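You operate a simulated robot arm through the tools that you are given. There is no shell and no other tool. Be economical: measure what you need, move in short steps, check, and stop when the job is done.

You run a simulated robot arm. Do the job below in one go: nothing can be reset, and whatever is moved stays where it is left.

JOB
Reset the tank's fuse switch and heat the water to 60 degrees.
Fine: shut the fuses door, set the tank dial, heat switch on, and wait till the gauge shows it.

The check looks at the end state, three seconds after you hand in, the way a careful person would. Anything else that was tipped, shoved, dropped, spilled or broken makes it a failure.

ROBOT AND FRAMES
A 7-joint arm with a two-finger parallel gripper, fixed in place. Base frame: the origin is at the foot of the arm, x ahead of it, y to its left, z up. Readings come in mm, degrees, newtons and seconds.
With the tool pointing down near the work surface it reaches from about 220 to 720 mm from the base axis. Its first joint turns from -115.0 to 115.0 degrees. Payload 3.91 kg.
Tool frame: the origin (TCP) lies between the finger pads and is the grasp point; the fingertips stand 30 mm ahead of it; z points along the fingers, y is the line along which they close. Largest opening 110 mm; finger width 20, thickness 10; the body of the gripper, 48 by 112 mm, starts 55 mm behind the TCP.
Orientation is that of the tool frame in the base frame, as [roll, pitch, yaw] about the fixed x, y, z axes, in that order (R = Rz(yaw) Ry(pitch) Rx(roll)). With the fingers straight down and closing along the base's y, the tool's x points along the base's -x, its y along +y and its z along -z.

CONTROLS
- The arm moves only by the tool step_arm. Its argument "increments" is a list of rows, each a list of 3 entries, a list of its own where there are three numbers: the shift along the base's x, y, z in units of 500 mm (1.0 is 500 mm), then the turn, a rotation vector about the base's x, y, z in units of 60 degrees (1.0 is 60 degrees), then the gripper command, from -1 (fully open) to 1 (shut), values between in proportion. In form: [[[dx, dy, dz], [wx, wy, wz], grip], ...]. A call has 1 to 12 rows; each row is the pose to reach, as a shift and turn from the pose commanded when the call began. A call with a number of a shift or a turn outside -1 to 1 is refused whole. Each row takes 0.2 s and may step no farther than 50 mm and 8.6 degrees from the row before; otherwise, or with a gripper value out of range, the whole call is refused. Where a pose cannot be reached the arm comes as near as it can. A force on the tool above 40 N (or 10 N above the force at the start of the call, whichever is more), or a blocked arm, ends the call early, and 0.2 s more pass. The fingers move at their own pace (about 108 mm/s each) and stop on an object; they squeeze with about 20 N. The grip force told is the motor's: it shows also when the fingers shut on nothing. Time passes only in rows, and 0.2 s behind the last, so rows that repeat a pose let the fingers close. The reply holds the time, the measured pose of the TCP, the force on the tool along the base axes, the opening and the grip force, in the units named above and with some noise, with the torque about the TCP (base axes, N m) and any sound that the robot's microphone picked up.
- Cameras (640 x 400 px; columns grow to the right, rows downward): "scene" is fixed at [43.2, 651.5, 1772.7]; the picture's right is [-0.90, -0.43, 0.00], its down [-0.19, 0.39, -0.90] and it looks along [0.39, -0.81, -0.43] (base axes); focal length 345 px, centre (320, 200). "wrist" rides on the gripper at [72, 17, -103] in the tool frame; the picture's right is [-0.23, 0.97, 0.00], its down [-0.76, -0.18, -0.62] and it looks along [-0.61, -0.14, 0.78] (tool axes); focal length 222 px, centre (320, 200). There is no depth. A picture from a camera that has moved, and an enlarged one, comes with that camera's place and axes in the base frame and with its lens. The place of the scene camera against the robot may be out by one fixed shift of up to 12 mm in any direction.
- grab_frame(camera): a new picture of that camera. No time passes.
- slide_trunk(by): slides the trunk up (or, below 0, down) by that many mm; the arm rides with it, the base frame stays. It gives what a move gives, with no picture.
- enlarge(camera, box): a new picture of the part [left, top, right, bottom] of that camera's present view, enlarged. No time passes.
- finish_job(): hands the job in; it is judged then, once.

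Work in short steps. Places have to be worked out from the pictures, the camera data and where the tool is seen: move nearer, look again, correct. Check each grasp and each placing, and mend what went wrong. You have 120 turns and 64 pictures in all, those below and enlarged ones among them. Open the gripper and draw the arm clear of the work before you hand the job in, unless the task says otherwise; then end with one line.

The tools are called after ">>>" by a JSON object that holds its "name" and its "arguments". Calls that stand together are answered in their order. step_arm: Moves the arm, as the interface text tells. Its arguments: {"type":"object","properties":{"increments":{"type":"array","items":{"type":"array"}}},"required":["increments"]} The other tools are called the same way: slide_trunk (by) slides the trunk up or down; grab_frame (camera) takes a picture; enlarge (camera, box) takes an enlarged picture of a part of a camera's view; finish_job () hands the job in.

At the start:

```text
time: 0.0
tcp_pos: [470.0, -25.5, 1518.4]
orientation: [180.0, 0.0, 179.9]
ft_force: [0.1, 0.9, 0.2]
torque: [0.0, 0.0, -0.02]
grip_width: 109.8
finger_force: 0.0
trunk travel left (down, up): [-925.0, 65.0]
```

scene: 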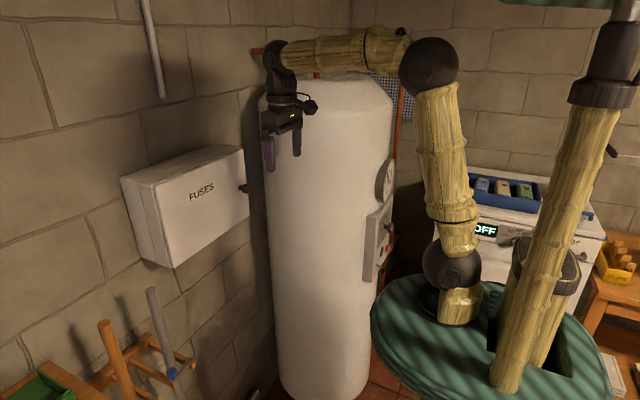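
wrist: 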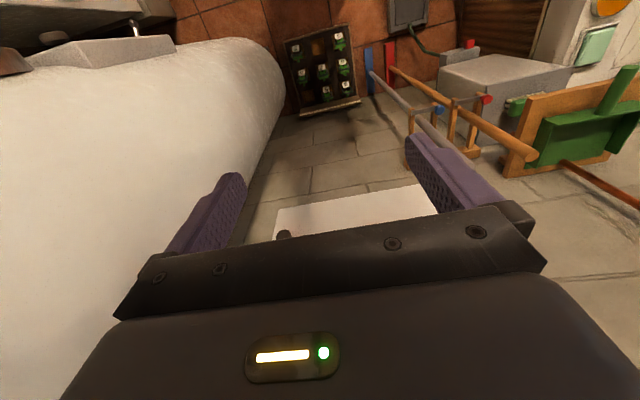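

The scene shows a fuse box on the wall, and a tank with a gauge and a panel facing right. I'll enlarge both to see the controls.

>>> {"name": "enlarge", "arguments": {"camera": "scene", "box": [110, 130, 270, 280]}}

>>> {"name": "enlarge", "arguments": {"camera": "scene", "box": [340, 140, 440, 300]}}

```text
2.67 times, centred on (190, 205) of scene
camera zoom: at [43.2, 651.5, 1772.7], right [-0.9, -0.43, 0.0], down [-0.19, 0.39, -0.9], along [0.39, -0.81, -0.43], focal length 919 px, centre (667, 187)
```

zoom: 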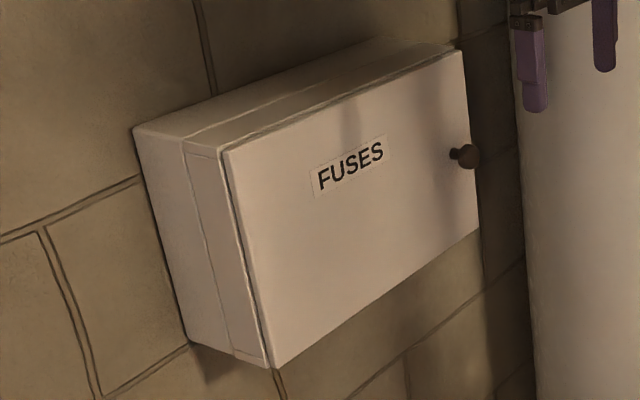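

```text
2.50 times, centred on (390, 220) of scene
camera zoom: at [43.2, 651.5, 1772.7], right [-0.9, -0.43, 0.0], down [-0.19, 0.39, -0.9], along [0.39, -0.81, -0.43], focal length 862 px, centre (145, 150)
```

zoom: 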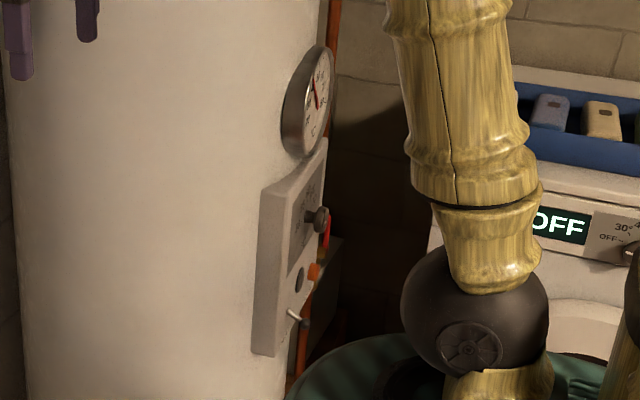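

The fuse box door has its hinge on the +y side and its knob at about (697, -151, 1330). I'll turn the tool to point along +x and lower it to the knob's height.

>>> {"name": "step_arm", "arguments": {"increments": [[[0, 0, -0.05], [0, -0.142, 0], -1], [[0, 0, -0.1], [0, -0.284, 0], -1], [[0, 0, -0.15], [0, -0.426, 0], -1], [[0, 0, -0.2], [0, -0.568, 0], -1], [[0, 0, -0.25], [0, -0.71, 0], -1], [[0, 0, -0.3], [0, -0.852, 0], -1], [[0, 0, -0.35], [0, -0.99, 0], -1]]}}

```text
time: 1.8
tcp_pos: [451.4, -164.9, 1433.4]
orientation: [177.9, 70.3, 158.9]
ft_force: [0.1, -0.3, -0.8]
torque: [0.03, -0.02, -0.02]
grip_width: 110.0
finger_force: 0.1
out of reach, approached as far as the arm can: row 6, 7
trunk travel left (down, up): [-925.0, 65.0]
stopped in row 7: the arm was blocked; the commanded pose is now the measured one
```

The arm was blocked and drifted sideways, so I'll look at the scene before moving again.

>>> {"name": "grab_frame", "arguments": {"camera": "scene"}}

>>> {"name": "grab_frame", "arguments": {"camera": "wrist"}}

```text
59 pictures are left
```

scene: 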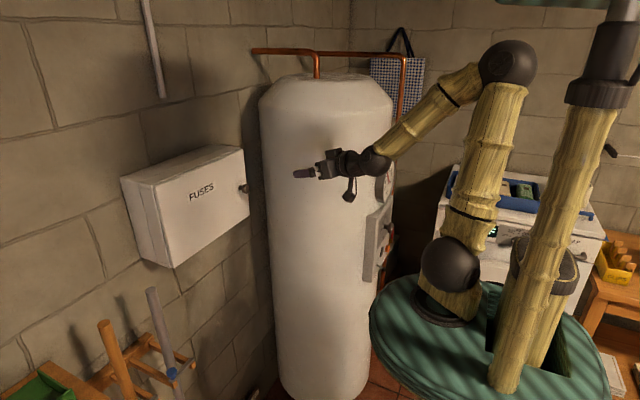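

```text
58 pictures are left
camera wrist: at [341.3, -108.2, 1400.7], right [0.39, 0.89, 0.23], down [-0.37, -0.07, 0.93], along [0.84, -0.44, 0.3], focal length 222 px, centre (320, 200)
```

wrist: 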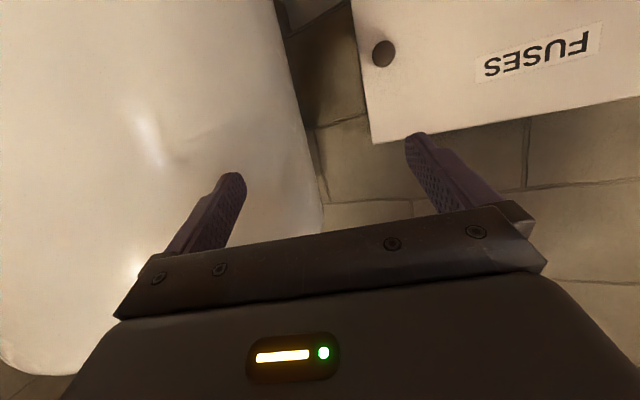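

The fingers ended up close to the tank after the wrist ran out of reach. I'll back off in +y, straighten the yaw, and extend a little in x where the wrist has more room.

>>> {"name": "step_arm", "arguments": {"increments": [[[0, 0.06, 0.0], [0, 0, 0], -1], [[0.02, 0.12, 0.0], [0, 0, 0.1], -1], [[0.05, 0.18, 0.0], [0, 0, 0.2], -1], [[0.08, 0.22, 0.0], [0, 0, 0.3], -1], [[0.1, 0.24, 0.0], [0, 0, 0.35], -1]]}}

```text
time: 3.0
tcp_pos: [497.8, -43.3, 1433.7]
orientation: [177.6, 70.2, 179.8]
ft_force: [0.0, 1.0, -0.1]
torque: [-0.03, -0.01, -0.02]
grip_width: 109.9
finger_force: 0.2
out of reach, approached as far as the arm can: row 1, 2, 3
trunk travel left (down, up): [-925.0, 65.0]
```

That worked: the yaw is back and the tool is pitched 70°. I'll finish the pitch in small steps.

>>> {"name": "step_arm", "arguments": {"increments": [[[0.0, 0, 0], [0, -0.1, 0], -1], [[0, 0, 0], [0, -0.2, 0], -1], [[0, 0, 0], [0, -0.33, 0], -1]]}}

```text
time: 3.8
tcp_pos: [523.2, -49.6, 1442.1]
orientation: [79.4, 89.9, 81.6]
ft_force: [0.6, 0.5, -0.1]
torque: [-0.01, -0.01, -0.01]
grip_width: 110.0
finger_force: 0.0
out of reach, approached as far as the arm can: row 2, 3
trunk travel left (down, up): [-925.0, 65.0]
```

Fully horizontal is only reachable with x beyond about 520. A tool tilted 20° down is fine for the knob, so I'll lower the trunk to knob height and tilt back.

>>> {"name": "slide_trunk", "arguments": {"by": -95}}

>>> {"name": "step_arm", "arguments": {"increments": [[[0, -0.05, 0], [0, 0.12, 0], -1], [[0, -0.12, 0], [0, 0.23, 0], -1], [[0, -0.19, 0], [0, 0.33, 0], -1]]}}

>>> {"name": "grab_frame", "arguments": {"camera": "wrist"}}

```text
time: 5.1
tcp_pos: [521.5, -50.7, 1347.9]
orientation: [57.9, 89.8, 60.1]
ft_force: [0.6, -0.3, -0.8]
torque: [0.02, 0.0, 0.0]
grip_width: 109.7
finger_force: 0.1
trunk travel left (down, up): [-830.0, 160.0]
```

```text
time: 5.9
tcp_pos: [521.5, -146.3, 1348.8]
orientation: [177.3, 70.2, 179.5]
ft_force: [0.3, -0.4, 0.7]
torque: [0.02, 0.02, 0.04]
grip_width: 110.1
finger_force: 0.1
trunk travel left (down, up): [-830.0, 160.0]
```

```text
57 pictures are left
camera wrist: at [399.0, -133.2, 1315.8], right [0.04, 0.97, 0.23], down [-0.32, -0.2, 0.92], along [0.95, -0.12, 0.3], focal length 222 px, centre (320, 200)
```

wrist: 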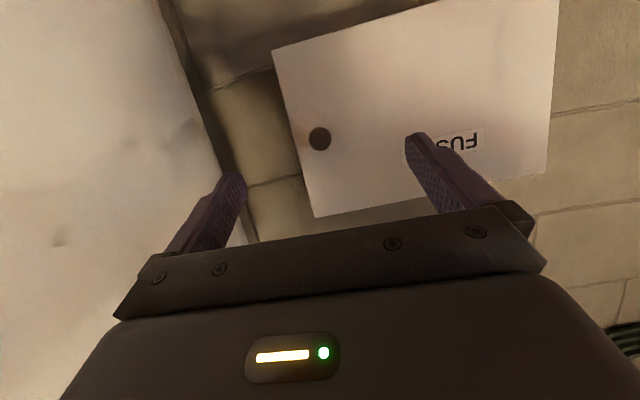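

The two wrist views place the knob head at about (690, -151, 1328). I'll advance with the fingers around it and stop just short of the door face.

>>> {"name": "step_arm", "arguments": {"increments": [[[0.08, -0.005, -0.012], [0, 0, 0], -1], [[0.16, -0.01, -0.024], [0, 0, 0], -1], [[0.24, -0.01, -0.032], [0, 0, 0], -1], [[0.3, -0.01, -0.034], [0, 0, 0], -0.6]]}}

>>> {"name": "grab_frame", "arguments": {"camera": "wrist"}}

```text
time: 6.9
tcp_pos: [673.2, -151.0, 1331.9]
orientation: [177.4, 70.2, 179.6]
ft_force: [0.2, 0.1, -0.1]
torque: [-0.02, 0.03, 0.01]
grip_width: 88.2
finger_force: 0.1
trunk travel left (down, up): [-830.0, 160.0]
```

```text
56 pictures are left
camera wrist: at [551.5, -137.6, 1299.7], right [0.04, 0.97, 0.23], down [-0.32, -0.2, 0.92], along [0.95, -0.11, 0.31], focal length 222 px, centre (320, 200)
```

wrist: 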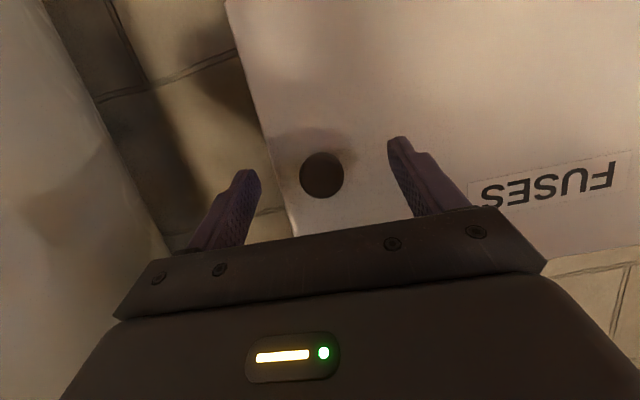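

The knob is centred between the fingers, so I'll close on it.

>>> {"name": "step_arm", "arguments": {"increments": [[[0.008, 0, 0], [0, 0, 0], 0], [[0.008, 0, 0], [0, 0, 0], 1], [[0.008, 0, 0], [0, 0, 0], 1], [[0.008, 0, 0], [0, 0, 0], 1]]}}

```text
time: 7.9
tcp_pos: [677.2, -150.2, 1332.2]
orientation: [177.5, 70.2, 179.5]
ft_force: [1.3, 0.1, -2.3]
torque: [0.03, 0.1, 0.02]
grip_width: 29.3
finger_force: 44.5
trunk travel left (down, up): [-830.0, 160.0]
```

I have the knob, 29 mm wide. Now I'll pull the door open along its arc, yawing with it.

>>> {"name": "step_arm", "arguments": {"increments": [[[-0.025, 0.003, 0], [0, 0, -0.04], 1], [[-0.053, 0.009, 0], [0, 0, -0.083], 1], [[-0.105, 0.022, 0], [0, 0, -0.167], 1], [[-0.155, 0.04, 0], [0, 0, -0.25], 1], [[-0.205, 0.062, 0], [0, 0, -0.333], 1]]}}

>>> {"name": "grab_frame", "arguments": {"camera": "wrist"}}

```text
time: 9.1
tcp_pos: [573.3, -113.2, 1331.9]
orientation: [178.2, 70.4, 160.6]
ft_force: [6.3, 16.2, 8.1]
torque: [0.18, -0.09, 0.92]
grip_width: 29.3
finger_force: 45.1
trunk travel left (down, up): [-830.0, 160.0]
```

```text
55 pictures are left
camera wrist: at [462.4, -61.0, 1298.9], right [0.37, 0.9, 0.22], down [-0.37, -0.08, 0.92], along [0.85, -0.42, 0.31], focal length 222 px, centre (320, 200)
```

wrist: 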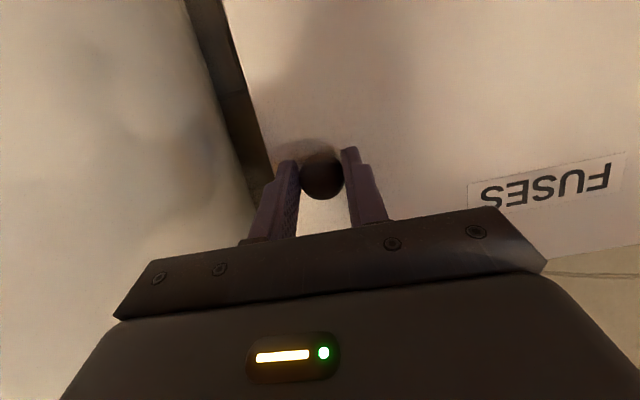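

The door is following. There is some +y side force, so I'll continue along a slightly tighter arc.

>>> {"name": "step_arm", "arguments": {"increments": [[[-0.045, 0.035, 0], [0, 0, -0.083], 1], [[-0.092, 0.066, 0], [0, 0, -0.167], 1], [[-0.133, 0.1, 0], [0, 0, -0.25], 1], [[-0.172, 0.138, 0], [0, 0, -0.333], 1]]}}

>>> {"name": "grab_frame", "arguments": {"camera": "scene"}}

```text
time: 10.1
tcp_pos: [490.3, -43.9, 1332.0]
orientation: [178.4, 70.5, 141.0]
ft_force: [21.1, 22.2, 14.7]
torque: [0.22, -0.15, 1.1]
grip_width: 29.1
finger_force: 45.3
trunk travel left (down, up): [-830.0, 160.0]
```

```text
54 pictures are left
```

scene: 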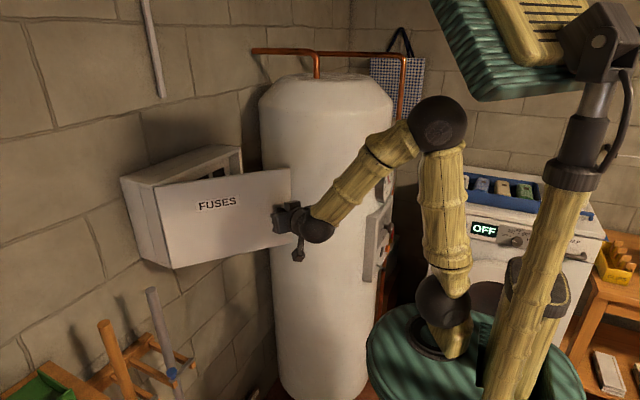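

The door is open about 40°. I'll pull a little further, easing toward the hinge.

>>> {"name": "step_arm", "arguments": {"increments": [[[-0.02, 0.05, 0], [0, 0, -0.083], 1], [[-0.055, 0.1, 0], [0, 0, -0.167], 1], [[-0.085, 0.147, 0], [0, 0, -0.25], 1], [[-0.108, 0.195, 0], [0, 0, -0.333], 1]]}}

```text
time: 11.1
tcp_pos: [438.7, 49.4, 1331.9]
orientation: [177.7, 70.6, 120.3]
ft_force: [25.2, 11.0, 12.9]
torque: [-0.9, -0.75, 0.6]
grip_width: 29.1
finger_force: 44.5
trunk travel left (down, up): [-830.0, 160.0]
```

The door is at about 60°. I'll go on toward 80°, relaxing in +x.

>>> {"name": "step_arm", "arguments": {"increments": [[[-0.008, 0.05, 0], [0, 0, -0.083], 1], [[-0.024, 0.1, 0], [0, 0, -0.167], 1], [[-0.034, 0.15, 0], [0, 0, -0.25], 1], [[-0.04, 0.205, 0], [0, 0, -0.333], 1]]}}

>>> {"name": "grab_frame", "arguments": {"camera": "scene"}}

```text
time: 11.9
tcp_pos: [424.2, 119.3, 1330.9]
orientation: [176.3, 70.5, 104.6]
ft_force: [17.2, 4.3, 0.6]
torque: [-0.1, -0.19, 0.91]
grip_width: 29.3
finger_force: 44.7
trunk travel left (down, up): [-830.0, 160.0]
stopped in row 4: the force on the tool passed its limit at 42 N (the readings are from after the stop); the commanded pose is now the measured one
```

```text
53 pictures are left
```

scene: 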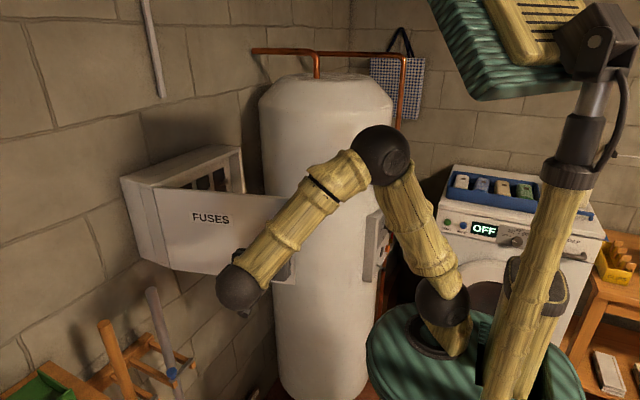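

The door is open about 75°. I'll release the knob and back off from it.

>>> {"name": "step_arm", "arguments": {"increments": [[[0, 0, 0], [0, 0, 0], 0], [[0, 0, 0], [0, 0, 0], -0.2], [[-0.02, 0.06, 0.02], [0, 0, 0], -0.2], [[-0.05, 0.12, 0.04], [0, 0, 0], -0.2], [[-0.13, 0.14, 0.06], [0, 0, 0.1], -0.2], [[-0.21, 0.14, 0.08], [0, 0, 0.2], -0.2]]}}

>>> {"name": "grab_frame", "arguments": {"camera": "scene"}}

```text
time: 13.3
tcp_pos: [314.4, 186.4, 1372.7]
orientation: [176.3, 70.6, 116.0]
ft_force: [0.8, -0.6, -0.3]
torque: [-0.01, 0.0, -0.02]
grip_width: 66.1
finger_force: 0.0
trunk travel left (down, up): [-830.0, 160.0]
```

```text
52 pictures are left
```

scene: 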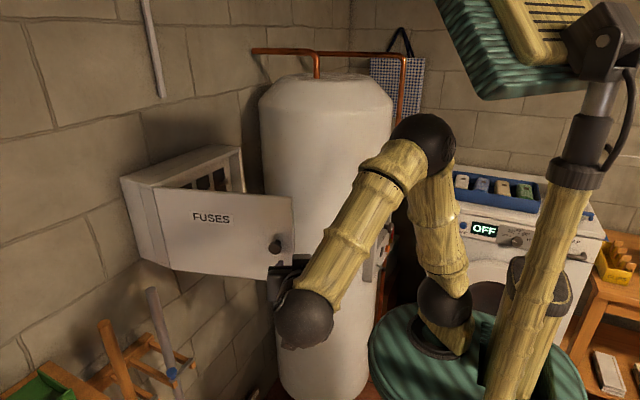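

The door stays open. Now I'll swing the hand around the door edge to the -y side, with the tool facing +x for a look inside.

>>> {"name": "step_arm", "arguments": {"increments": [[[-0.03, -0.05, 0.02], [0, 0, 0.05], -0.2], [[-0.05, -0.12, 0.04], [0, 0, 0.15], -0.2], [[-0.05, -0.2, 0.06], [0, 0, 0.27], -0.2], [[-0.05, -0.28, 0.08], [0, 0, 0.4], -0.2], [[-0.05, -0.36, 0.08], [0, 0, 0.53], -0.2], [[-0.05, -0.44, 0.08], [0, 0, 0.66], -0.2], [[-0.05, -0.52, 0.08], [0, 0, 0.8], -0.2]]}}

```text
time: 14.9
tcp_pos: [454.7, -25.0, 1377.4]
orientation: [166.8, 71.7, 151.9]
ft_force: [1.1, -2.0, -0.5]
torque: [0.0, 0.01, 0.18]
grip_width: 66.7
finger_force: 1.3
out of reach, approached as far as the arm can: row 4, 5, 6, 7
trunk travel left (down, up): [-830.0, 160.0]
```

>>> {"name": "grab_frame", "arguments": {"camera": "scene"}}

>>> {"name": "grab_frame", "arguments": {"camera": "wrist"}}

```text
51 pictures are left
```

scene: 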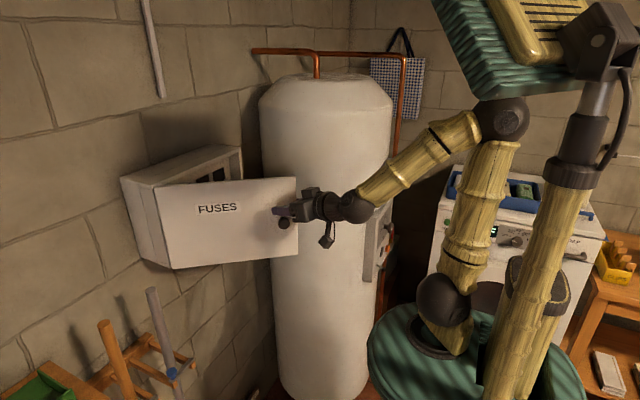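

```text
50 pictures are left
camera wrist: at [343.7, 26.1, 1340.8], right [0.32, 0.9, 0.29], down [-0.41, -0.14, 0.9], along [0.85, -0.41, 0.33], focal length 222 px, centre (320, 200)
```

wrist: 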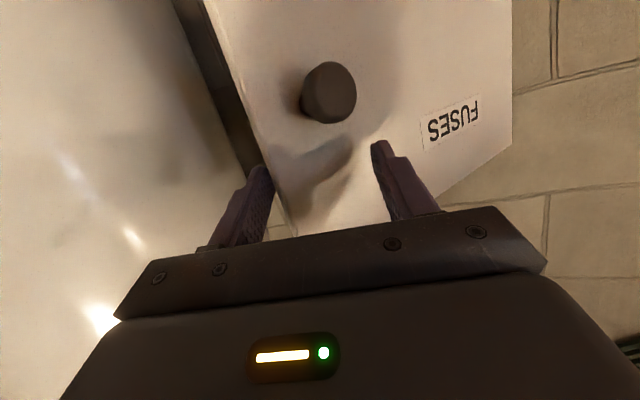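

The reach limit pushed the hand onto the door and closed it a bit. I'll tilt the tool downward, which is easier at this radius, while pulling back toward -x.

>>> {"name": "step_arm", "arguments": {"increments": [[[-0.03, -0.01, 0.0], [0.06, 0.11, 0], -0.2], [[-0.07, -0.02, 0.01], [0.12, 0.22, 0], -0.2], [[-0.12, -0.03, 0.02], [0.18, 0.33, 0], -0.2], [[-0.18, -0.05, 0.04], [0.24, 0.44, 0], -0.2], [[-0.24, -0.1, 0.06], [0.3, 0.55, 0], -0.2], [[-0.26, -0.18, 0.06], [0.3, 0.55, 0], -0.2], [[-0.26, -0.26, 0.06], [0.3, 0.55, 0], -0.2]]}}

>>> {"name": "grab_frame", "arguments": {"camera": "wrist"}}

```text
time: 16.5
tcp_pos: [413.7, -112.0, 1338.9]
orientation: [166.4, 35.6, 153.5]
ft_force: [0.2, -0.6, 0.1]
torque: [-0.02, 0.04, -0.01]
grip_width: 66.2
finger_force: 0.0
out of reach, approached as far as the arm can: row 2, 3, 4, 5, 6, 7
trunk travel left (down, up): [-830.0, 160.0]
```

```text
49 pictures are left
camera wrist: at [302.0, -66.1, 1381.0], right [0.47, 0.82, 0.32], down [0.12, -0.42, 0.9], along [0.88, -0.39, -0.29], focal length 222 px, centre (320, 200)
```

wrist: 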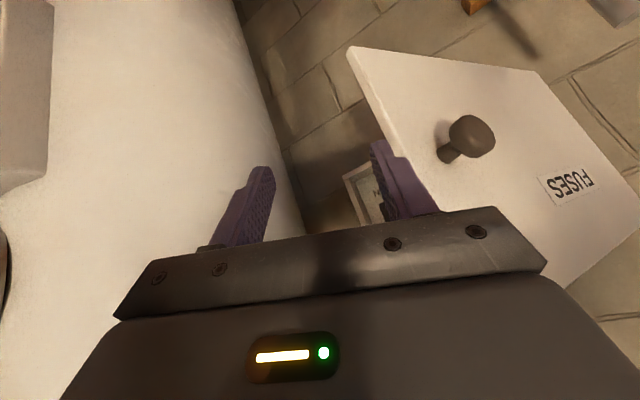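

The hand is now in front of the door's free edge. I'll close the fingers, rise so only the fingertips are below the door's top (about 1453), and pass to the -y side.

>>> {"name": "step_arm", "arguments": {"increments": [[[-0.02, -0.04, 0.05], [0, 0, 0], 1], [[-0.02, -0.09, 0.1], [0, 0, 0.05], 1], [[0.0, -0.12, 0.15], [0, 0, 0.1], 1], [[0.04, -0.12, 0.19], [0, 0, 0.2], 1], [[0.1, -0.12, 0.19], [0, 0, 0.3], 1]]}}

>>> {"name": "grab_frame", "arguments": {"camera": "wrist"}}

```text
time: 17.7
tcp_pos: [488.8, -133.7, 1412.8]
orientation: [172.4, 36.3, 167.7]
ft_force: [0.0, -0.3, 0.6]
torque: [0.0, 0.01, -0.02]
grip_width: 0.2
finger_force: 20.2
out of reach, approached as far as the arm can: row 1, 2, 3, 4, 5
trunk travel left (down, up): [-830.0, 160.0]
```

```text
48 pictures are left
camera wrist: at [371.6, -104.4, 1454.4], right [0.31, 0.92, 0.24], down [0.2, -0.31, 0.93], along [0.93, -0.24, -0.28], focal length 222 px, centre (320, 200)
```

wrist: 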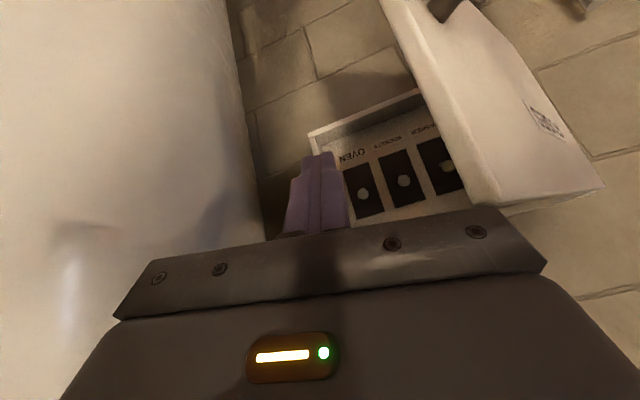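

The fingers are beside the inner side of the door, and breakers labelled OVEN, SOCKETS and so on are visible. I'll sweep +y to push the door wider.

>>> {"name": "step_arm", "arguments": {"increments": [[[0.06, 0.02, 0.03], [0, 0, 0], 1], [[0.08, 0.1, 0.03], [0, 0, 0], 1], [[0.08, 0.18, 0.03], [0, 0, 0], 1], [[0.07, 0.26, 0.03], [0, 0, 0], 1], [[0.05, 0.34, 0.03], [0, 0, 0], 1], [[0.03, 0.42, 0.03], [0, 0, 0], 1], [[0.01, 0.5, 0.03], [0, 0, 0], 1]]}}

>>> {"name": "grab_frame", "arguments": {"camera": "scene"}}

>>> {"name": "grab_frame", "arguments": {"camera": "wrist"}}

```text
time: 19.3
tcp_pos: [492.4, 117.2, 1426.5]
orientation: [172.5, 36.3, 167.8]
ft_force: [0.5, -0.3, -0.9]
torque: [-0.06, -0.04, -0.04]
grip_width: 0.1
finger_force: 20.1
trunk travel left (down, up): [-830.0, 160.0]
```

```text
47 pictures are left
```

scene: 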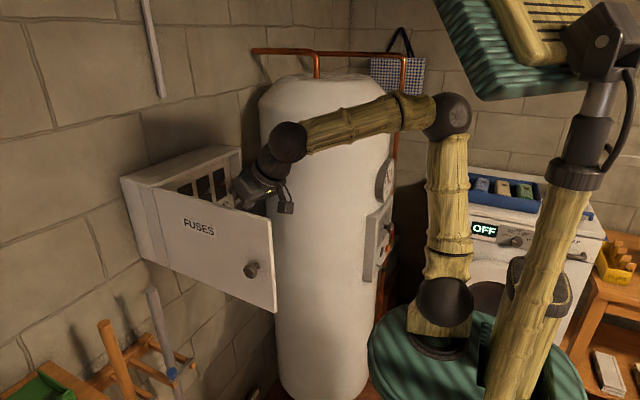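

```text
46 pictures are left
camera wrist: at [377.1, 145.0, 1468.6], right [0.31, 0.92, 0.24], down [0.2, -0.31, 0.93], along [0.93, -0.24, -0.28], focal length 222 px, centre (320, 200)
```

wrist: 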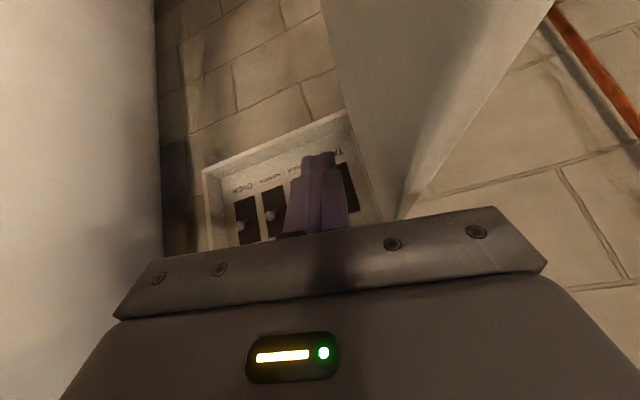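

The door is around 85° and a "TA…" label shows at the hinge side. I'll push a bit further, then pull back for a clear look.

>>> {"name": "step_arm", "arguments": {"increments": [[[0, 0.07, 0], [0, 0, 0], 1], [[0, 0.14, 0], [0, 0, 0], 1], [[0, 0.18, 0], [0, 0, 0], 1], [[-0.04, 0.1, 0], [0, 0, 0], 1], [[-0.08, 0.02, 0], [0, 0, 0], 1], [[-0.1, -0.07, 0], [0, 0, 0], 1], [[-0.1, -0.16, -0.02], [0, 0, 0.05], 1], [[-0.1, -0.22, -0.05], [0, 0, 0.1], 1]]}}

>>> {"name": "grab_frame", "arguments": {"camera": "wrist"}}

```text
time: 21.1
tcp_pos: [441.5, 4.8, 1402.2]
orientation: [172.3, 36.2, 173.8]
ft_force: [-0.2, 0.5, -0.4]
torque: [0.03, 0.02, 0.02]
grip_width: 0.1
finger_force: 19.3
trunk travel left (down, up): [-830.0, 160.0]
```

```text
45 pictures are left
camera wrist: at [322.7, 21.1, 1444.4], right [0.21, 0.95, 0.24], down [0.23, -0.29, 0.93], along [0.95, -0.14, -0.28], focal length 222 px, centre (320, 200)
```

wrist: 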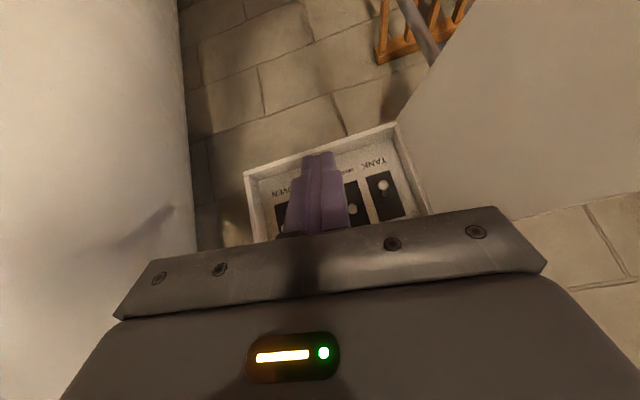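

The TANK breaker is beside the hinge, and its lever sits differently from the others. I'll enlarge the view.

>>> {"name": "enlarge", "arguments": {"camera": "wrist", "box": [240, 110, 440, 235]}}

```text
3.20 times, centred on (340, 172) of wrist
camera zoom: at [322.7, 21.1, 1444.4], right [0.21, 0.95, 0.24], down [0.23, -0.29, 0.93], along [0.95, -0.14, -0.28], focal length 711 px, centre (256, 288)
```

zoom: 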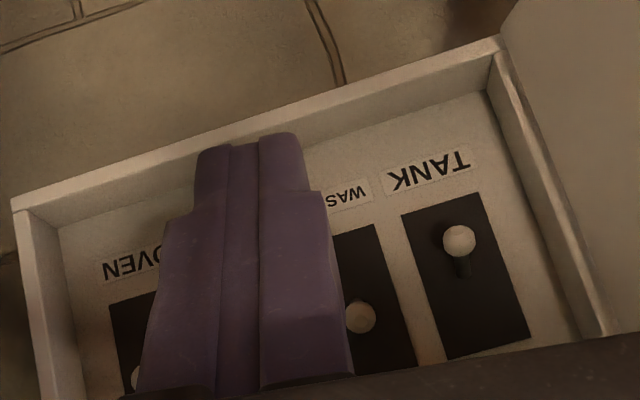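

The TANK lever is tripped down while the others are up. I'll level the tool and move in front of it for a second view to triangulate.

>>> {"name": "step_arm", "arguments": {"increments": [[[0.04, 0.015, -0.02], [0.0, -0.13, 0], 1], [[0.08, 0.03, -0.04], [0.0, -0.26, 0], 1], [[0.12, 0.045, -0.06], [0.0, -0.39, 0], 1], [[0.16, 0.06, -0.08], [0.0, -0.52, 0], 1], [[0.2, 0.075, -0.1], [0.0, -0.65, 0], 1], [[0.22, 0.09, -0.13], [0.0, -0.75, 0], 1], [[0.24, 0.1, -0.16], [0.0, -0.8, 0], 1]]}}

>>> {"name": "grab_frame", "arguments": {"camera": "wrist"}}

>>> {"name": "grab_frame", "arguments": {"camera": "scene"}}

```text
time: 22.8
tcp_pos: [417.7, 273.9, 1461.7]
orientation: [38.1, 83.0, 76.5]
ft_force: [-2.9, 0.3, 2.4]
torque: [-0.04, 0.01, -0.04]
grip_width: 0.0
finger_force: 19.9
out of reach, approached as far as the arm can: row 3, 4, 6, 7
trunk travel left (down, up): [-830.0, 160.0]
stopped in row 7: the force on the tool passed its limit at 66 N (the readings are from after the stop); the commanded pose is now the measured one
```

```text
43 pictures are left
camera wrist: at [327.6, 231.9, 1381.6], right [-0.61, 0.73, 0.3], down [-0.4, -0.61, 0.68], along [0.68, 0.3, 0.67], focal length 222 px, centre (320, 200)
```

wrist: 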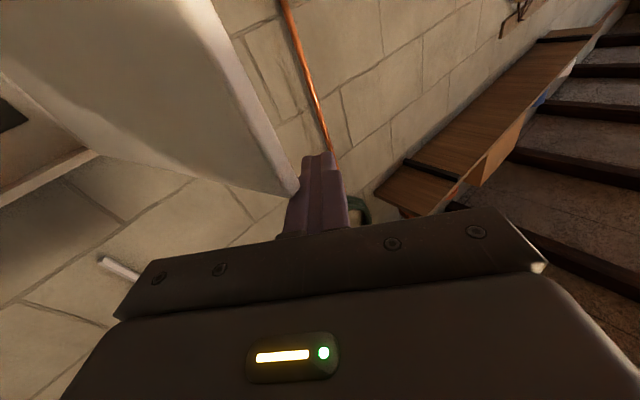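

```text
42 pictures are left
```

scene: 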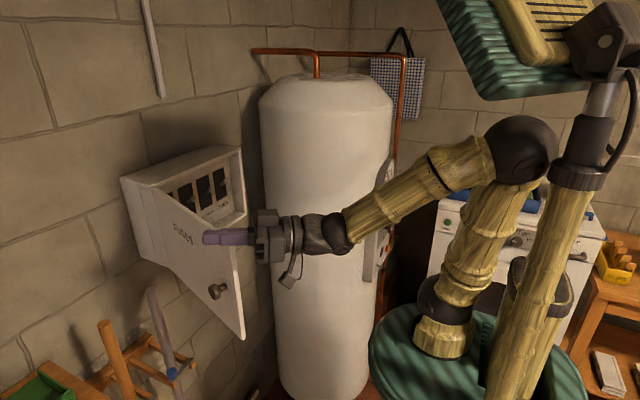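

The arm hit a wrist limit, jumped, and pushed the door wider to about 120°, but nothing else was touched. I'll lift and tilt back down before relocating. After that I'll lower the trunk so level poses come easily.

>>> {"name": "step_arm", "arguments": {"increments": [[[-0.03, 0, 0.05], [0, 0, 0], 1], [[-0.04, -0.03, 0.1], [0, 0.1, 0], 1], [[-0.04, -0.1, 0.12], [0, 0.22, 0], 1], [[-0.04, -0.18, 0.12], [0, 0.34, 0], 1], [[-0.04, -0.26, 0.12], [0, 0.46, 0], 1]]}}

```text
time: 24.0
tcp_pos: [450.4, 161.3, 1520.7]
orientation: [123.0, 64.2, 160.3]
ft_force: [-2.2, -1.1, -3.7]
torque: [0.13, -0.25, -0.01]
grip_width: 0.0
finger_force: 19.8
out of reach, approached as far as the arm can: row 3, 4, 5
trunk travel left (down, up): [-830.0, 160.0]
```

The tool is pointing about 40° too far in +y with some roll. I'll straighten it while moving toward y=0.

>>> {"name": "step_arm", "arguments": {"increments": [[[0, -0.05, 0], [-0.06, 0, -0.11], 1], [[0, -0.1, 0], [-0.12, 0, -0.22], 1], [[0, -0.16, 0], [-0.18, 0, -0.33], 1], [[0, -0.22, 0], [-0.25, 0, -0.44], 1], [[0, -0.26, 0], [-0.31, 0, -0.55], 1], [[0, -0.3, 0], [-0.38, 0, -0.66], 1]]}}

```text
time: 25.4
tcp_pos: [477.1, 21.0, 1496.5]
orientation: [176.1, 65.8, 172.3]
ft_force: [0.5, -1.9, -0.4]
torque: [0.0, -0.03, 0.08]
grip_width: 0.1
finger_force: 20.1
out of reach, approached as far as the arm can: row 1, 2, 3, 4, 5, 6
trunk travel left (down, up): [-830.0, 160.0]
```

Straight again. I'll lower the trunk 180 mm so the target sits higher relative to the shoulder.

>>> {"name": "slide_trunk", "arguments": {"by": -180}}

>>> {"name": "step_arm", "arguments": {"increments": [[[0.02, 0.02, 0.03], [0, -0.08, 0.06], 1], [[0.04, 0.04, 0.06], [0, -0.16, 0.12], 1], [[0.08, 0.06, 0.06], [0, -0.26, 0.12], 1]]}}

>>> {"name": "grab_frame", "arguments": {"camera": "wrist"}}

```text
time: 27.4
tcp_pos: [477.9, 26.1, 1318.6]
orientation: [176.8, 65.9, 173.0]
ft_force: [0.0, -0.4, -0.2]
torque: [-0.03, -0.01, -0.02]
grip_width: 0.0
finger_force: 19.5
trunk travel left (down, up): [-650.0, 340.0]
```

```text
time: 28.2
tcp_pos: [517.2, 55.9, 1346.9]
orientation: [170.7, 81.5, 174.4]
ft_force: [-0.1, 0.2, -1.3]
torque: [-0.02, 0.01, 0.01]
grip_width: 0.0
finger_force: 20.0
trunk travel left (down, up): [-650.0, 340.0]
```

```text
41 pictures are left
camera wrist: at [403.6, 66.8, 1292.0], right [-0.03, 0.97, 0.25], down [-0.49, -0.23, 0.84], along [0.87, -0.1, 0.48], focal length 222 px, centre (320, 200)
```

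wrist: 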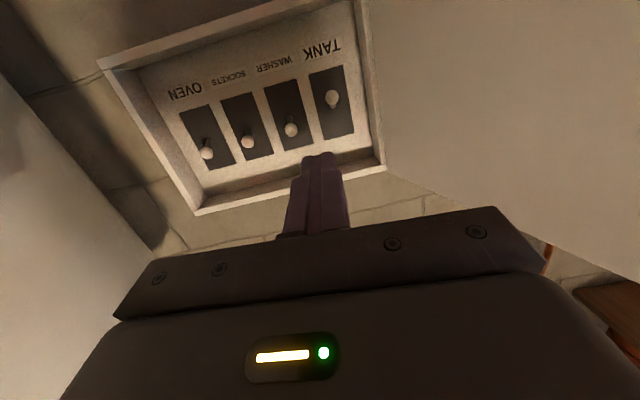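

The TANK ball triangulates to (750, 87, 1327), and the up position of its neighbours is at z≈1354. I'll bring the closed fingertips forward, below the ball.

>>> {"name": "step_arm", "arguments": {"increments": [[[0.07, 0.01, -0.03], [0, 0, 0], 1], [[0.15, 0.03, -0.06], [0, 0, 0], 1], [[0.23, 0.045, -0.084], [0, 0, 0], 1], [[0.3, 0.058, -0.09], [0, 0, 0], 1], [[0.36, 0.058, -0.09], [0, 0, 0], 1]]}}

>>> {"name": "grab_frame", "arguments": {"camera": "wrist"}}

```text
time: 29.4
tcp_pos: [697.5, 84.4, 1301.0]
orientation: [170.8, 81.4, 174.4]
ft_force: [-0.5, 0.0, 0.5]
torque: [0.0, 0.02, 0.0]
grip_width: 0.0
finger_force: 19.8
trunk travel left (down, up): [-650.0, 340.0]
```

```text
40 pictures are left
camera wrist: at [584.0, 96.1, 1246.1], right [-0.03, 0.97, 0.25], down [-0.49, -0.23, 0.84], along [0.87, -0.1, 0.48], focal length 222 px, centre (320, 200)
```

wrist: 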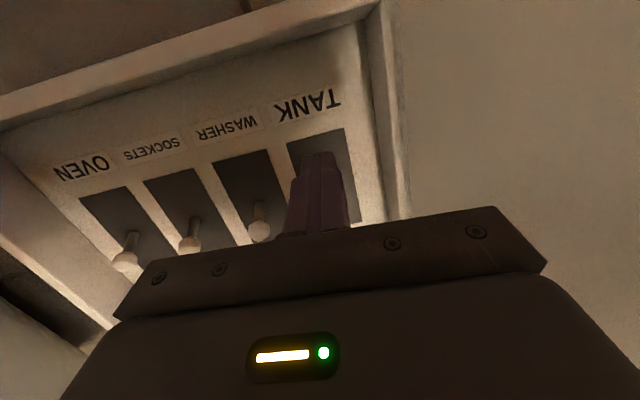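

The ball is hidden behind the fingers as expected. I'll advance 27 mm under it and then lift.

>>> {"name": "step_arm", "arguments": {"increments": [[[0.03, 0, 0.004], [0, 0, 0], 1], [[0.054, 0, 0.006], [0, 0, 0], 1], [[0.054, 0, 0.026], [0, 0, 0], 1], [[0.054, 0, 0.046], [0, 0, 0], 1], [[0.054, 0, 0.066], [0, 0, 0], 1], [[0.054, 0, 0.082], [0, 0, 0], 1]]}}

```text
time: 30.8
tcp_pos: [724.4, 85.8, 1339.1]
orientation: [170.9, 80.9, 174.5]
ft_force: [-7.3, -1.7, -17.1]
torque: [0.03, 0.38, -0.16]
grip_width: 0.1
finger_force: 19.9
trunk travel left (down, up): [-650.0, 340.0]
```

There's a downward reaction at the top of the stroke, so the lever may be at its stop. I'll ease down, back out and look.

>>> {"name": "step_arm", "arguments": {"increments": [[[0, 0, -0.02], [0, 0, 0], 1], [[-0.04, 0, -0.04], [0, 0, 0], 1], [[-0.12, -0.02, -0.05], [0, 0, 0], 1], [[-0.2, -0.04, -0.05], [0, 0, 0], 1], [[-0.28, -0.05, 0.0], [0, 0, 0], 1]]}}

>>> {"name": "enlarge", "arguments": {"camera": "wrist", "box": [120, 0, 420, 210]}}

```text
time: 32.0
tcp_pos: [582.1, 59.4, 1345.4]
orientation: [170.9, 81.5, 174.3]
ft_force: [-0.7, 0.5, 0.9]
torque: [-0.01, 0.03, 0.03]
grip_width: 0.0
finger_force: 20.2
trunk travel left (down, up): [-650.0, 340.0]
```

```text
1.90 times, centred on (270, 105) of wrist
camera zoom: at [467.5, 72.2, 1289.3], right [-0.03, 0.97, 0.25], down [-0.49, -0.23, 0.84], along [0.87, -0.1, 0.48], focal length 423 px, centre (415, 381)
```

zoom: 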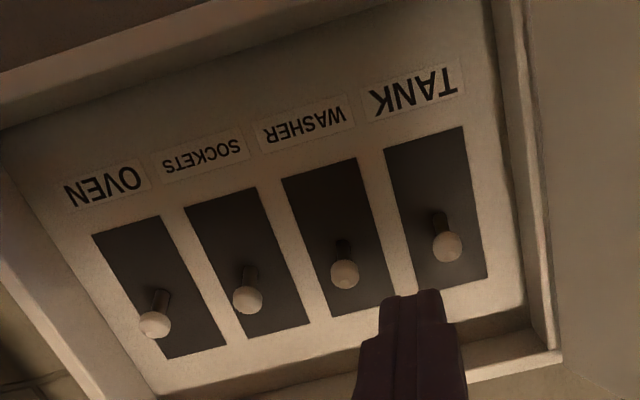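

All four levers are now up. To close the door, I'll back out and raise the trunk with the tool tilted down, then pass over the door to its outer side.

>>> {"name": "step_arm", "arguments": {"increments": [[[-0.06, -0.04, 0], [0, 0.08, 0], 1], [[-0.12, -0.08, 0], [0, 0.2, 0], 1], [[-0.16, -0.1, 0.02], [0, 0.32, 0], 1], [[-0.18, -0.1, 0.04], [0, 0.44, 0], 1]]}}

>>> {"name": "slide_trunk", "arguments": {"by": 180}}

```text
time: 33.0
tcp_pos: [493.5, 11.2, 1366.2]
orientation: [175.1, 55.1, 178.5]
ft_force: [-0.2, 0.7, 0.2]
torque: [0.01, -0.01, -0.01]
grip_width: 0.2
finger_force: 20.1
trunk travel left (down, up): [-650.0, 340.0]
```

```text
time: 35.0
tcp_pos: [494.1, 9.9, 1545.1]
orientation: [175.1, 55.1, 178.6]
ft_force: [0.0, 0.1, 0.5]
torque: [0.01, -0.02, 0.0]
grip_width: 0.0
finger_force: 19.8
trunk travel left (down, up): [-830.0, 160.0]
```

>>> {"name": "step_arm", "arguments": {"increments": [[[0, 0.06, 0.02], [0, 0.1, 0], 1], [[0, 0.14, 0.02], [0, 0.22, 0], 1], [[0, 0.22, 0.02], [0, 0.33, 0], 1], [[-0.01, 0.3, 0.02], [0, 0.33, 0], 1], [[-0.02, 0.38, 0.02], [0, 0.33, 0], 1], [[-0.04, 0.46, 0.02], [0, 0.33, 0], 1], [[-0.06, 0.54, 0.02], [0, 0.33, 0], 1], [[-0.06, 0.62, 0.02], [0, 0.33, 0], 1], [[-0.06, 0.7, 0.02], [0, 0.33, 0], 1]]}}

>>> {"name": "grab_frame", "arguments": {"camera": "scene"}}

>>> {"name": "grab_frame", "arguments": {"camera": "wrist"}}

```text
time: 37.0
tcp_pos: [464.9, 361.6, 1555.8]
orientation: [176.0, 35.3, 179.0]
ft_force: [-0.1, 0.0, 0.1]
torque: [-0.03, 0.03, 0.0]
grip_width: 0.1
finger_force: 19.8
trunk travel left (down, up): [-830.0, 160.0]
```

```text
38 pictures are left
```

scene: 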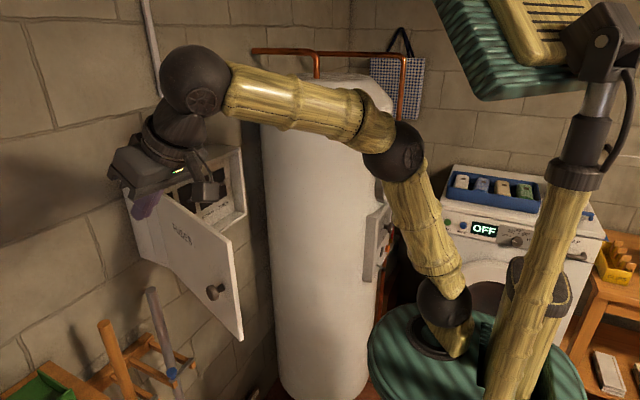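

```text
37 pictures are left
camera wrist: at [344.8, 373.5, 1599.0], right [0.16, 0.97, 0.19], down [0.27, -0.23, 0.94], along [0.95, -0.1, -0.3], focal length 222 px, centre (320, 200)
```

wrist: 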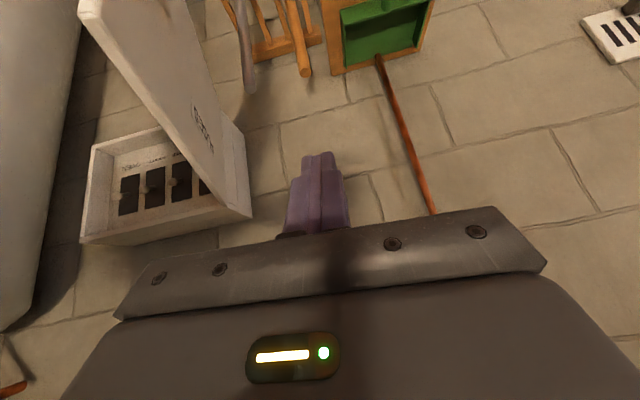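

The door is at about 110° and the fingers are on its outer side. I'll lower the fingertips below the door's top edge and sweep it toward closed.

>>> {"name": "step_arm", "arguments": {"increments": [[[0, 0, -0.09], [0, 0, 0], 1], [[0, 0, -0.18], [0, 0, 0], 1], [[0, 0, -0.232], [0, 0, 0], 1], [[0, -0.09, -0.232], [0, 0, 0], 1], [[-0.01, -0.18, -0.232], [0, 0, 0], 1], [[-0.025, -0.27, -0.232], [0, 0, 0], 1], [[-0.036, -0.36, -0.232], [0, 0, 0], 1], [[-0.032, -0.45, -0.232], [0, 0, 0], 1], [[-0.016, -0.54, -0.232], [0, 0, 0], 1], [[0.01, -0.61, -0.232], [0, 0, 0], 1]]}}

>>> {"name": "grab_frame", "arguments": {"camera": "scene"}}

```text
time: 39.2
tcp_pos: [468.9, 53.7, 1438.3]
orientation: [175.7, 35.3, 179.0]
ft_force: [0.4, 0.3, -0.3]
torque: [0.02, 0.02, 0.02]
grip_width: 0.0
finger_force: 20.2
trunk travel left (down, up): [-830.0, 160.0]
```

```text
36 pictures are left
```

scene: 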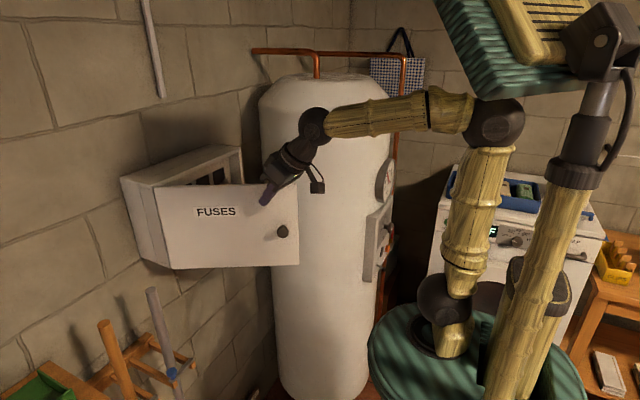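

The door is closing, now at about 60°. I'll continue along the arc to shut it.

>>> {"name": "step_arm", "arguments": {"increments": [[[0.03, -0.05, 0], [0, 0, 0], 1], [[0.06, -0.1, 0], [0, 0, 0], 1], [[0.122, -0.162, 0], [0, 0, 0], 1], [[0.182, -0.216, 0], [0, 0, 0], 1], [[0.242, -0.248, 0], [0, 0, 0], 1], [[0.3, -0.272, 0], [0, 0, 0], 1], [[0.364, -0.288, 0], [0, 0, 0], 1], [[0.41, -0.298, 0], [0, 0, 0], 1], [[0.43, -0.298, 0], [0, 0, 0], 1], [[0.445, -0.298, 0], [0, 0, 0], 1]]}}

>>> {"name": "grab_frame", "arguments": {"camera": "wrist"}}

```text
time: 41.4
tcp_pos: [692.5, -93.4, 1438.4]
orientation: [175.8, 35.2, 179.0]
ft_force: [0.4, -0.8, -0.1]
torque: [0.01, 0.01, -0.01]
grip_width: 0.0
finger_force: 19.4
trunk travel left (down, up): [-830.0, 160.0]
```

```text
35 pictures are left
camera wrist: at [572.8, -82.9, 1482.9], right [0.16, 0.97, 0.19], down [0.27, -0.23, 0.94], along [0.95, -0.1, -0.3], focal length 222 px, centre (320, 200)
```

wrist: 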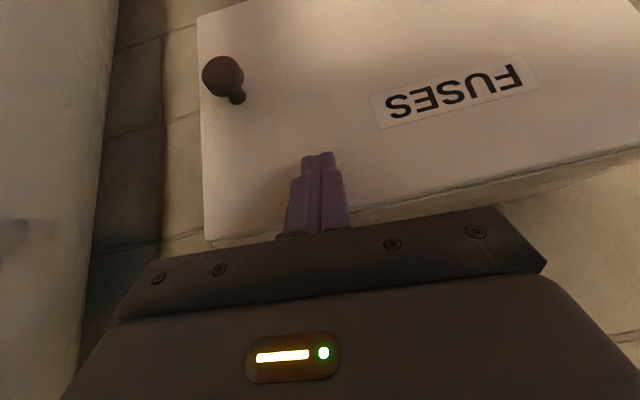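

It's nearly shut with no contact force yet. I'll press forward gently until resistance.

>>> {"name": "step_arm", "arguments": {"increments": [[[0.015, 0, 0], [0, 0, 0], 1], [[0.03, 0, 0], [0, 0, 0], 1], [[0.04, 0, 0], [0, 0, 0], 1]]}}

>>> {"name": "enlarge", "arguments": {"camera": "scene", "box": [110, 130, 270, 280]}}

```text
time: 42.0
tcp_pos: [695.4, -93.3, 1440.4]
orientation: [175.8, 34.3, 179.1]
ft_force: [-25.9, 3.5, 3.5]
torque: [0.1, 0.46, 0.1]
grip_width: 0.0
finger_force: 19.5
trunk travel left (down, up): [-830.0, 160.0]
stopped in row 3: the force on the tool passed its limit at 44 N (the readings are from after the stop); the commanded pose is now the measured one
```

```text
2.67 times, centred on (190, 205) of scene
camera zoom: at [43.2, 651.5, 1772.7], right [-0.9, -0.43, 0.0], down [-0.19, 0.39, -0.9], along [0.39, -0.81, -0.43], focal length 919 px, centre (667, 187)
```

zoom: 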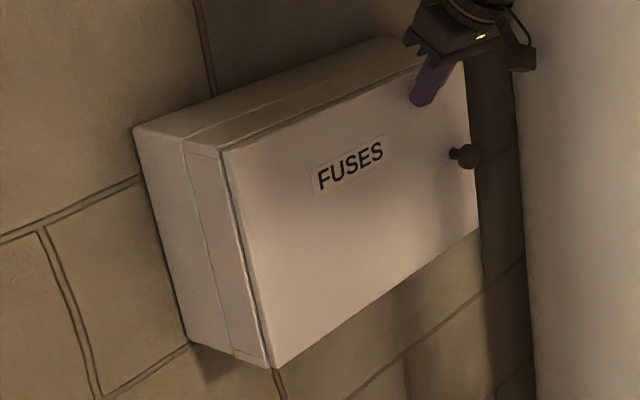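

The door is fully shut, matching the first picture. I'll back away and swing toward the tank's panel, keeping well clear of the tank.

>>> {"name": "step_arm", "arguments": {"increments": [[[-0.08, 0.01, 0.02], [0, 0, 0], 1], [[-0.17, 0.02, 0.04], [0, 0, 0], 1], [[-0.26, 0.03, 0.06], [0, 0, 0], 1], [[-0.35, 0.04, 0.06], [0, 0, 0], 1], [[-0.44, 0.04, 0.06], [0, 0, 0], 1], [[-0.52, 0.02, 0.06], [0, 0, 0], 1], [[-0.6, 0.0, 0.06], [0, 0.1, 0], 1], [[-0.68, -0.04, 0.06], [0, 0.22, 0], 1], [[-0.76, -0.08, 0.06], [0, 0.35, 0], 1]]}}

```text
time: 44.0
tcp_pos: [321.7, -135.4, 1467.1]
orientation: [176.0, 13.2, 179.3]
ft_force: [0.1, 0.9, -0.3]
torque: [0.01, 0.01, 0.02]
grip_width: 0.1
finger_force: 19.7
trunk travel left (down, up): [-830.0, 160.0]
```

>>> {"name": "step_arm", "arguments": {"increments": [[[-0.08, -0.04, 0], [0, 0, 0], 1], [[-0.16, -0.08, 0], [0, 0, 0], 1], [[-0.23, -0.14, 0], [0, 0, 0], 1], [[-0.29, -0.2, 0], [0, 0, 0], 1], [[-0.33, -0.28, 0], [0, 0, 0], 1], [[-0.36, -0.37, 0], [0, 0, 0], 1], [[-0.36, -0.46, -0.03], [0, 0, 0], 1]]}}

>>> {"name": "grab_frame", "arguments": {"camera": "wrist"}}

>>> {"name": "grab_frame", "arguments": {"camera": "scene"}}

```text
time: 45.6
tcp_pos: [144.8, -368.5, 1449.6]
orientation: [176.0, 13.3, 179.2]
ft_force: [-0.3, -0.4, -1.3]
torque: [0.07, -0.03, 0.06]
grip_width: 0.3
finger_force: 19.9
trunk travel left (down, up): [-830.0, 160.0]
```

```text
33 pictures are left
camera wrist: at [51.1, -357.5, 1535.2], right [0.22, 0.97, 0.12], down [0.6, -0.23, 0.77], along [0.77, -0.1, -0.63], focal length 222 px, centre (320, 200)
```

wrist: 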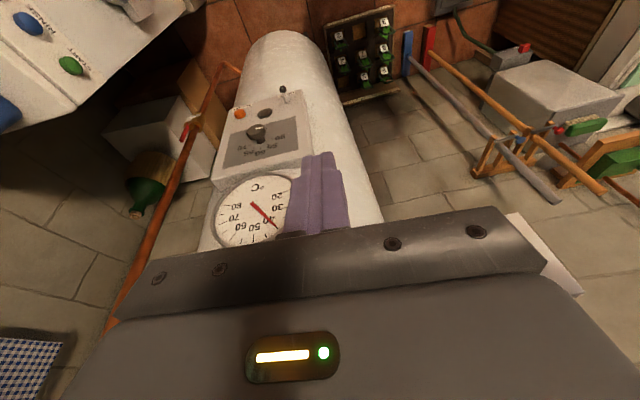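

```text
32 pictures are left
```

scene: 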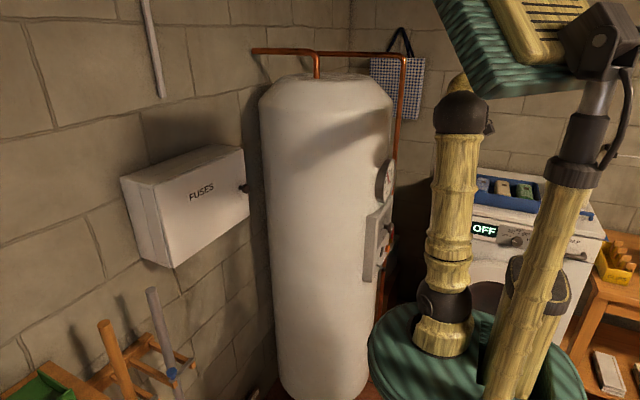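

Now I can see the gauge, dial, lamp and switch. I'll enlarge that area.

>>> {"name": "enlarge", "arguments": {"camera": "wrist", "box": [200, 70, 340, 250]}}

```text
2.22 times, centred on (270, 160) of wrist
camera zoom: at [51.1, -357.5, 1535.2], right [0.22, 0.97, 0.12], down [0.6, -0.23, 0.77], along [0.77, -0.1, -0.63], focal length 494 px, centre (431, 289)
```

zoom: 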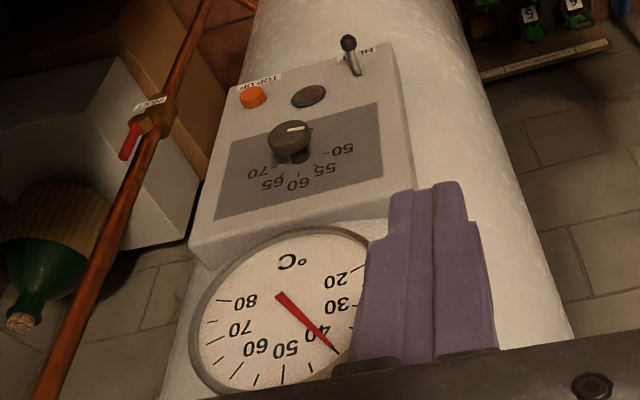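

The dial head triangulates to (304, -505, 1105), facing -x, with its pointer near 50 and the gauge at about 40. The HEAT switch is near (295, -441, 960). I'll lower the trunk to work level there.

>>> {"name": "slide_trunk", "arguments": {"by": -340}}

>>> {"name": "grab_frame", "arguments": {"camera": "wrist"}}

```text
time: 48.9
tcp_pos: [144.3, -364.7, 1112.1]
orientation: [176.1, 13.4, 179.2]
ft_force: [0.7, -0.3, 0.2]
torque: [0.02, 0.0, 0.03]
grip_width: 0.0
finger_force: 20.1
trunk travel left (down, up): [-490.0, 500.0]
```

```text
30 pictures are left
camera wrist: at [49.8, -353.6, 1196.2], right [0.22, 0.97, 0.12], down [0.6, -0.23, 0.77], along [0.77, -0.1, -0.63], focal length 222 px, centre (320, 200)
```

wrist: 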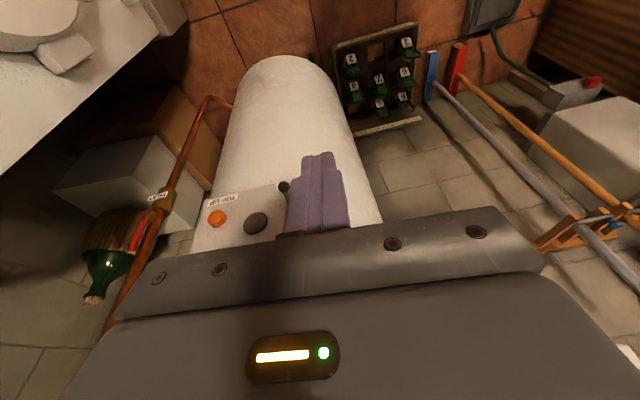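

I'll tilt the tool toward level in moderate steps while shifting toward the dial's y.

>>> {"name": "step_arm", "arguments": {"increments": [[[-0.01, -0.04, 0], [0, -0.13, 0], 1], [[-0.02, -0.08, 0], [0, -0.26, 0], 1], [[-0.02, -0.12, 0], [0, -0.39, 0], 1], [[-0.02, -0.16, 0], [0, -0.52, 0], 1]]}}

>>> {"name": "grab_frame", "arguments": {"camera": "wrist"}}

```text
time: 49.9
tcp_pos: [132.8, -446.0, 1112.7]
orientation: [175.5, 44.7, 178.8]
ft_force: [0.3, -0.1, 0.7]
torque: [-0.01, 0.02, -0.01]
grip_width: 0.3
finger_force: 20.3
trunk travel left (down, up): [-490.0, 500.0]
```

```text
29 pictures are left
camera wrist: at [8.7, -434.5, 1134.6], right [0.13, 0.97, 0.21], down [0.11, -0.23, 0.97], along [0.99, -0.1, -0.14], focal length 222 px, centre (320, 200)
```

wrist: 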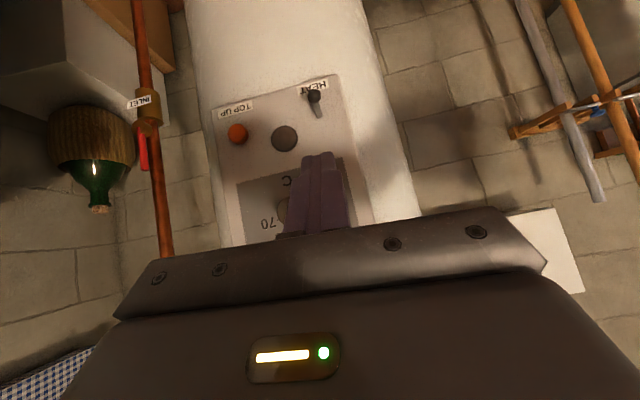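

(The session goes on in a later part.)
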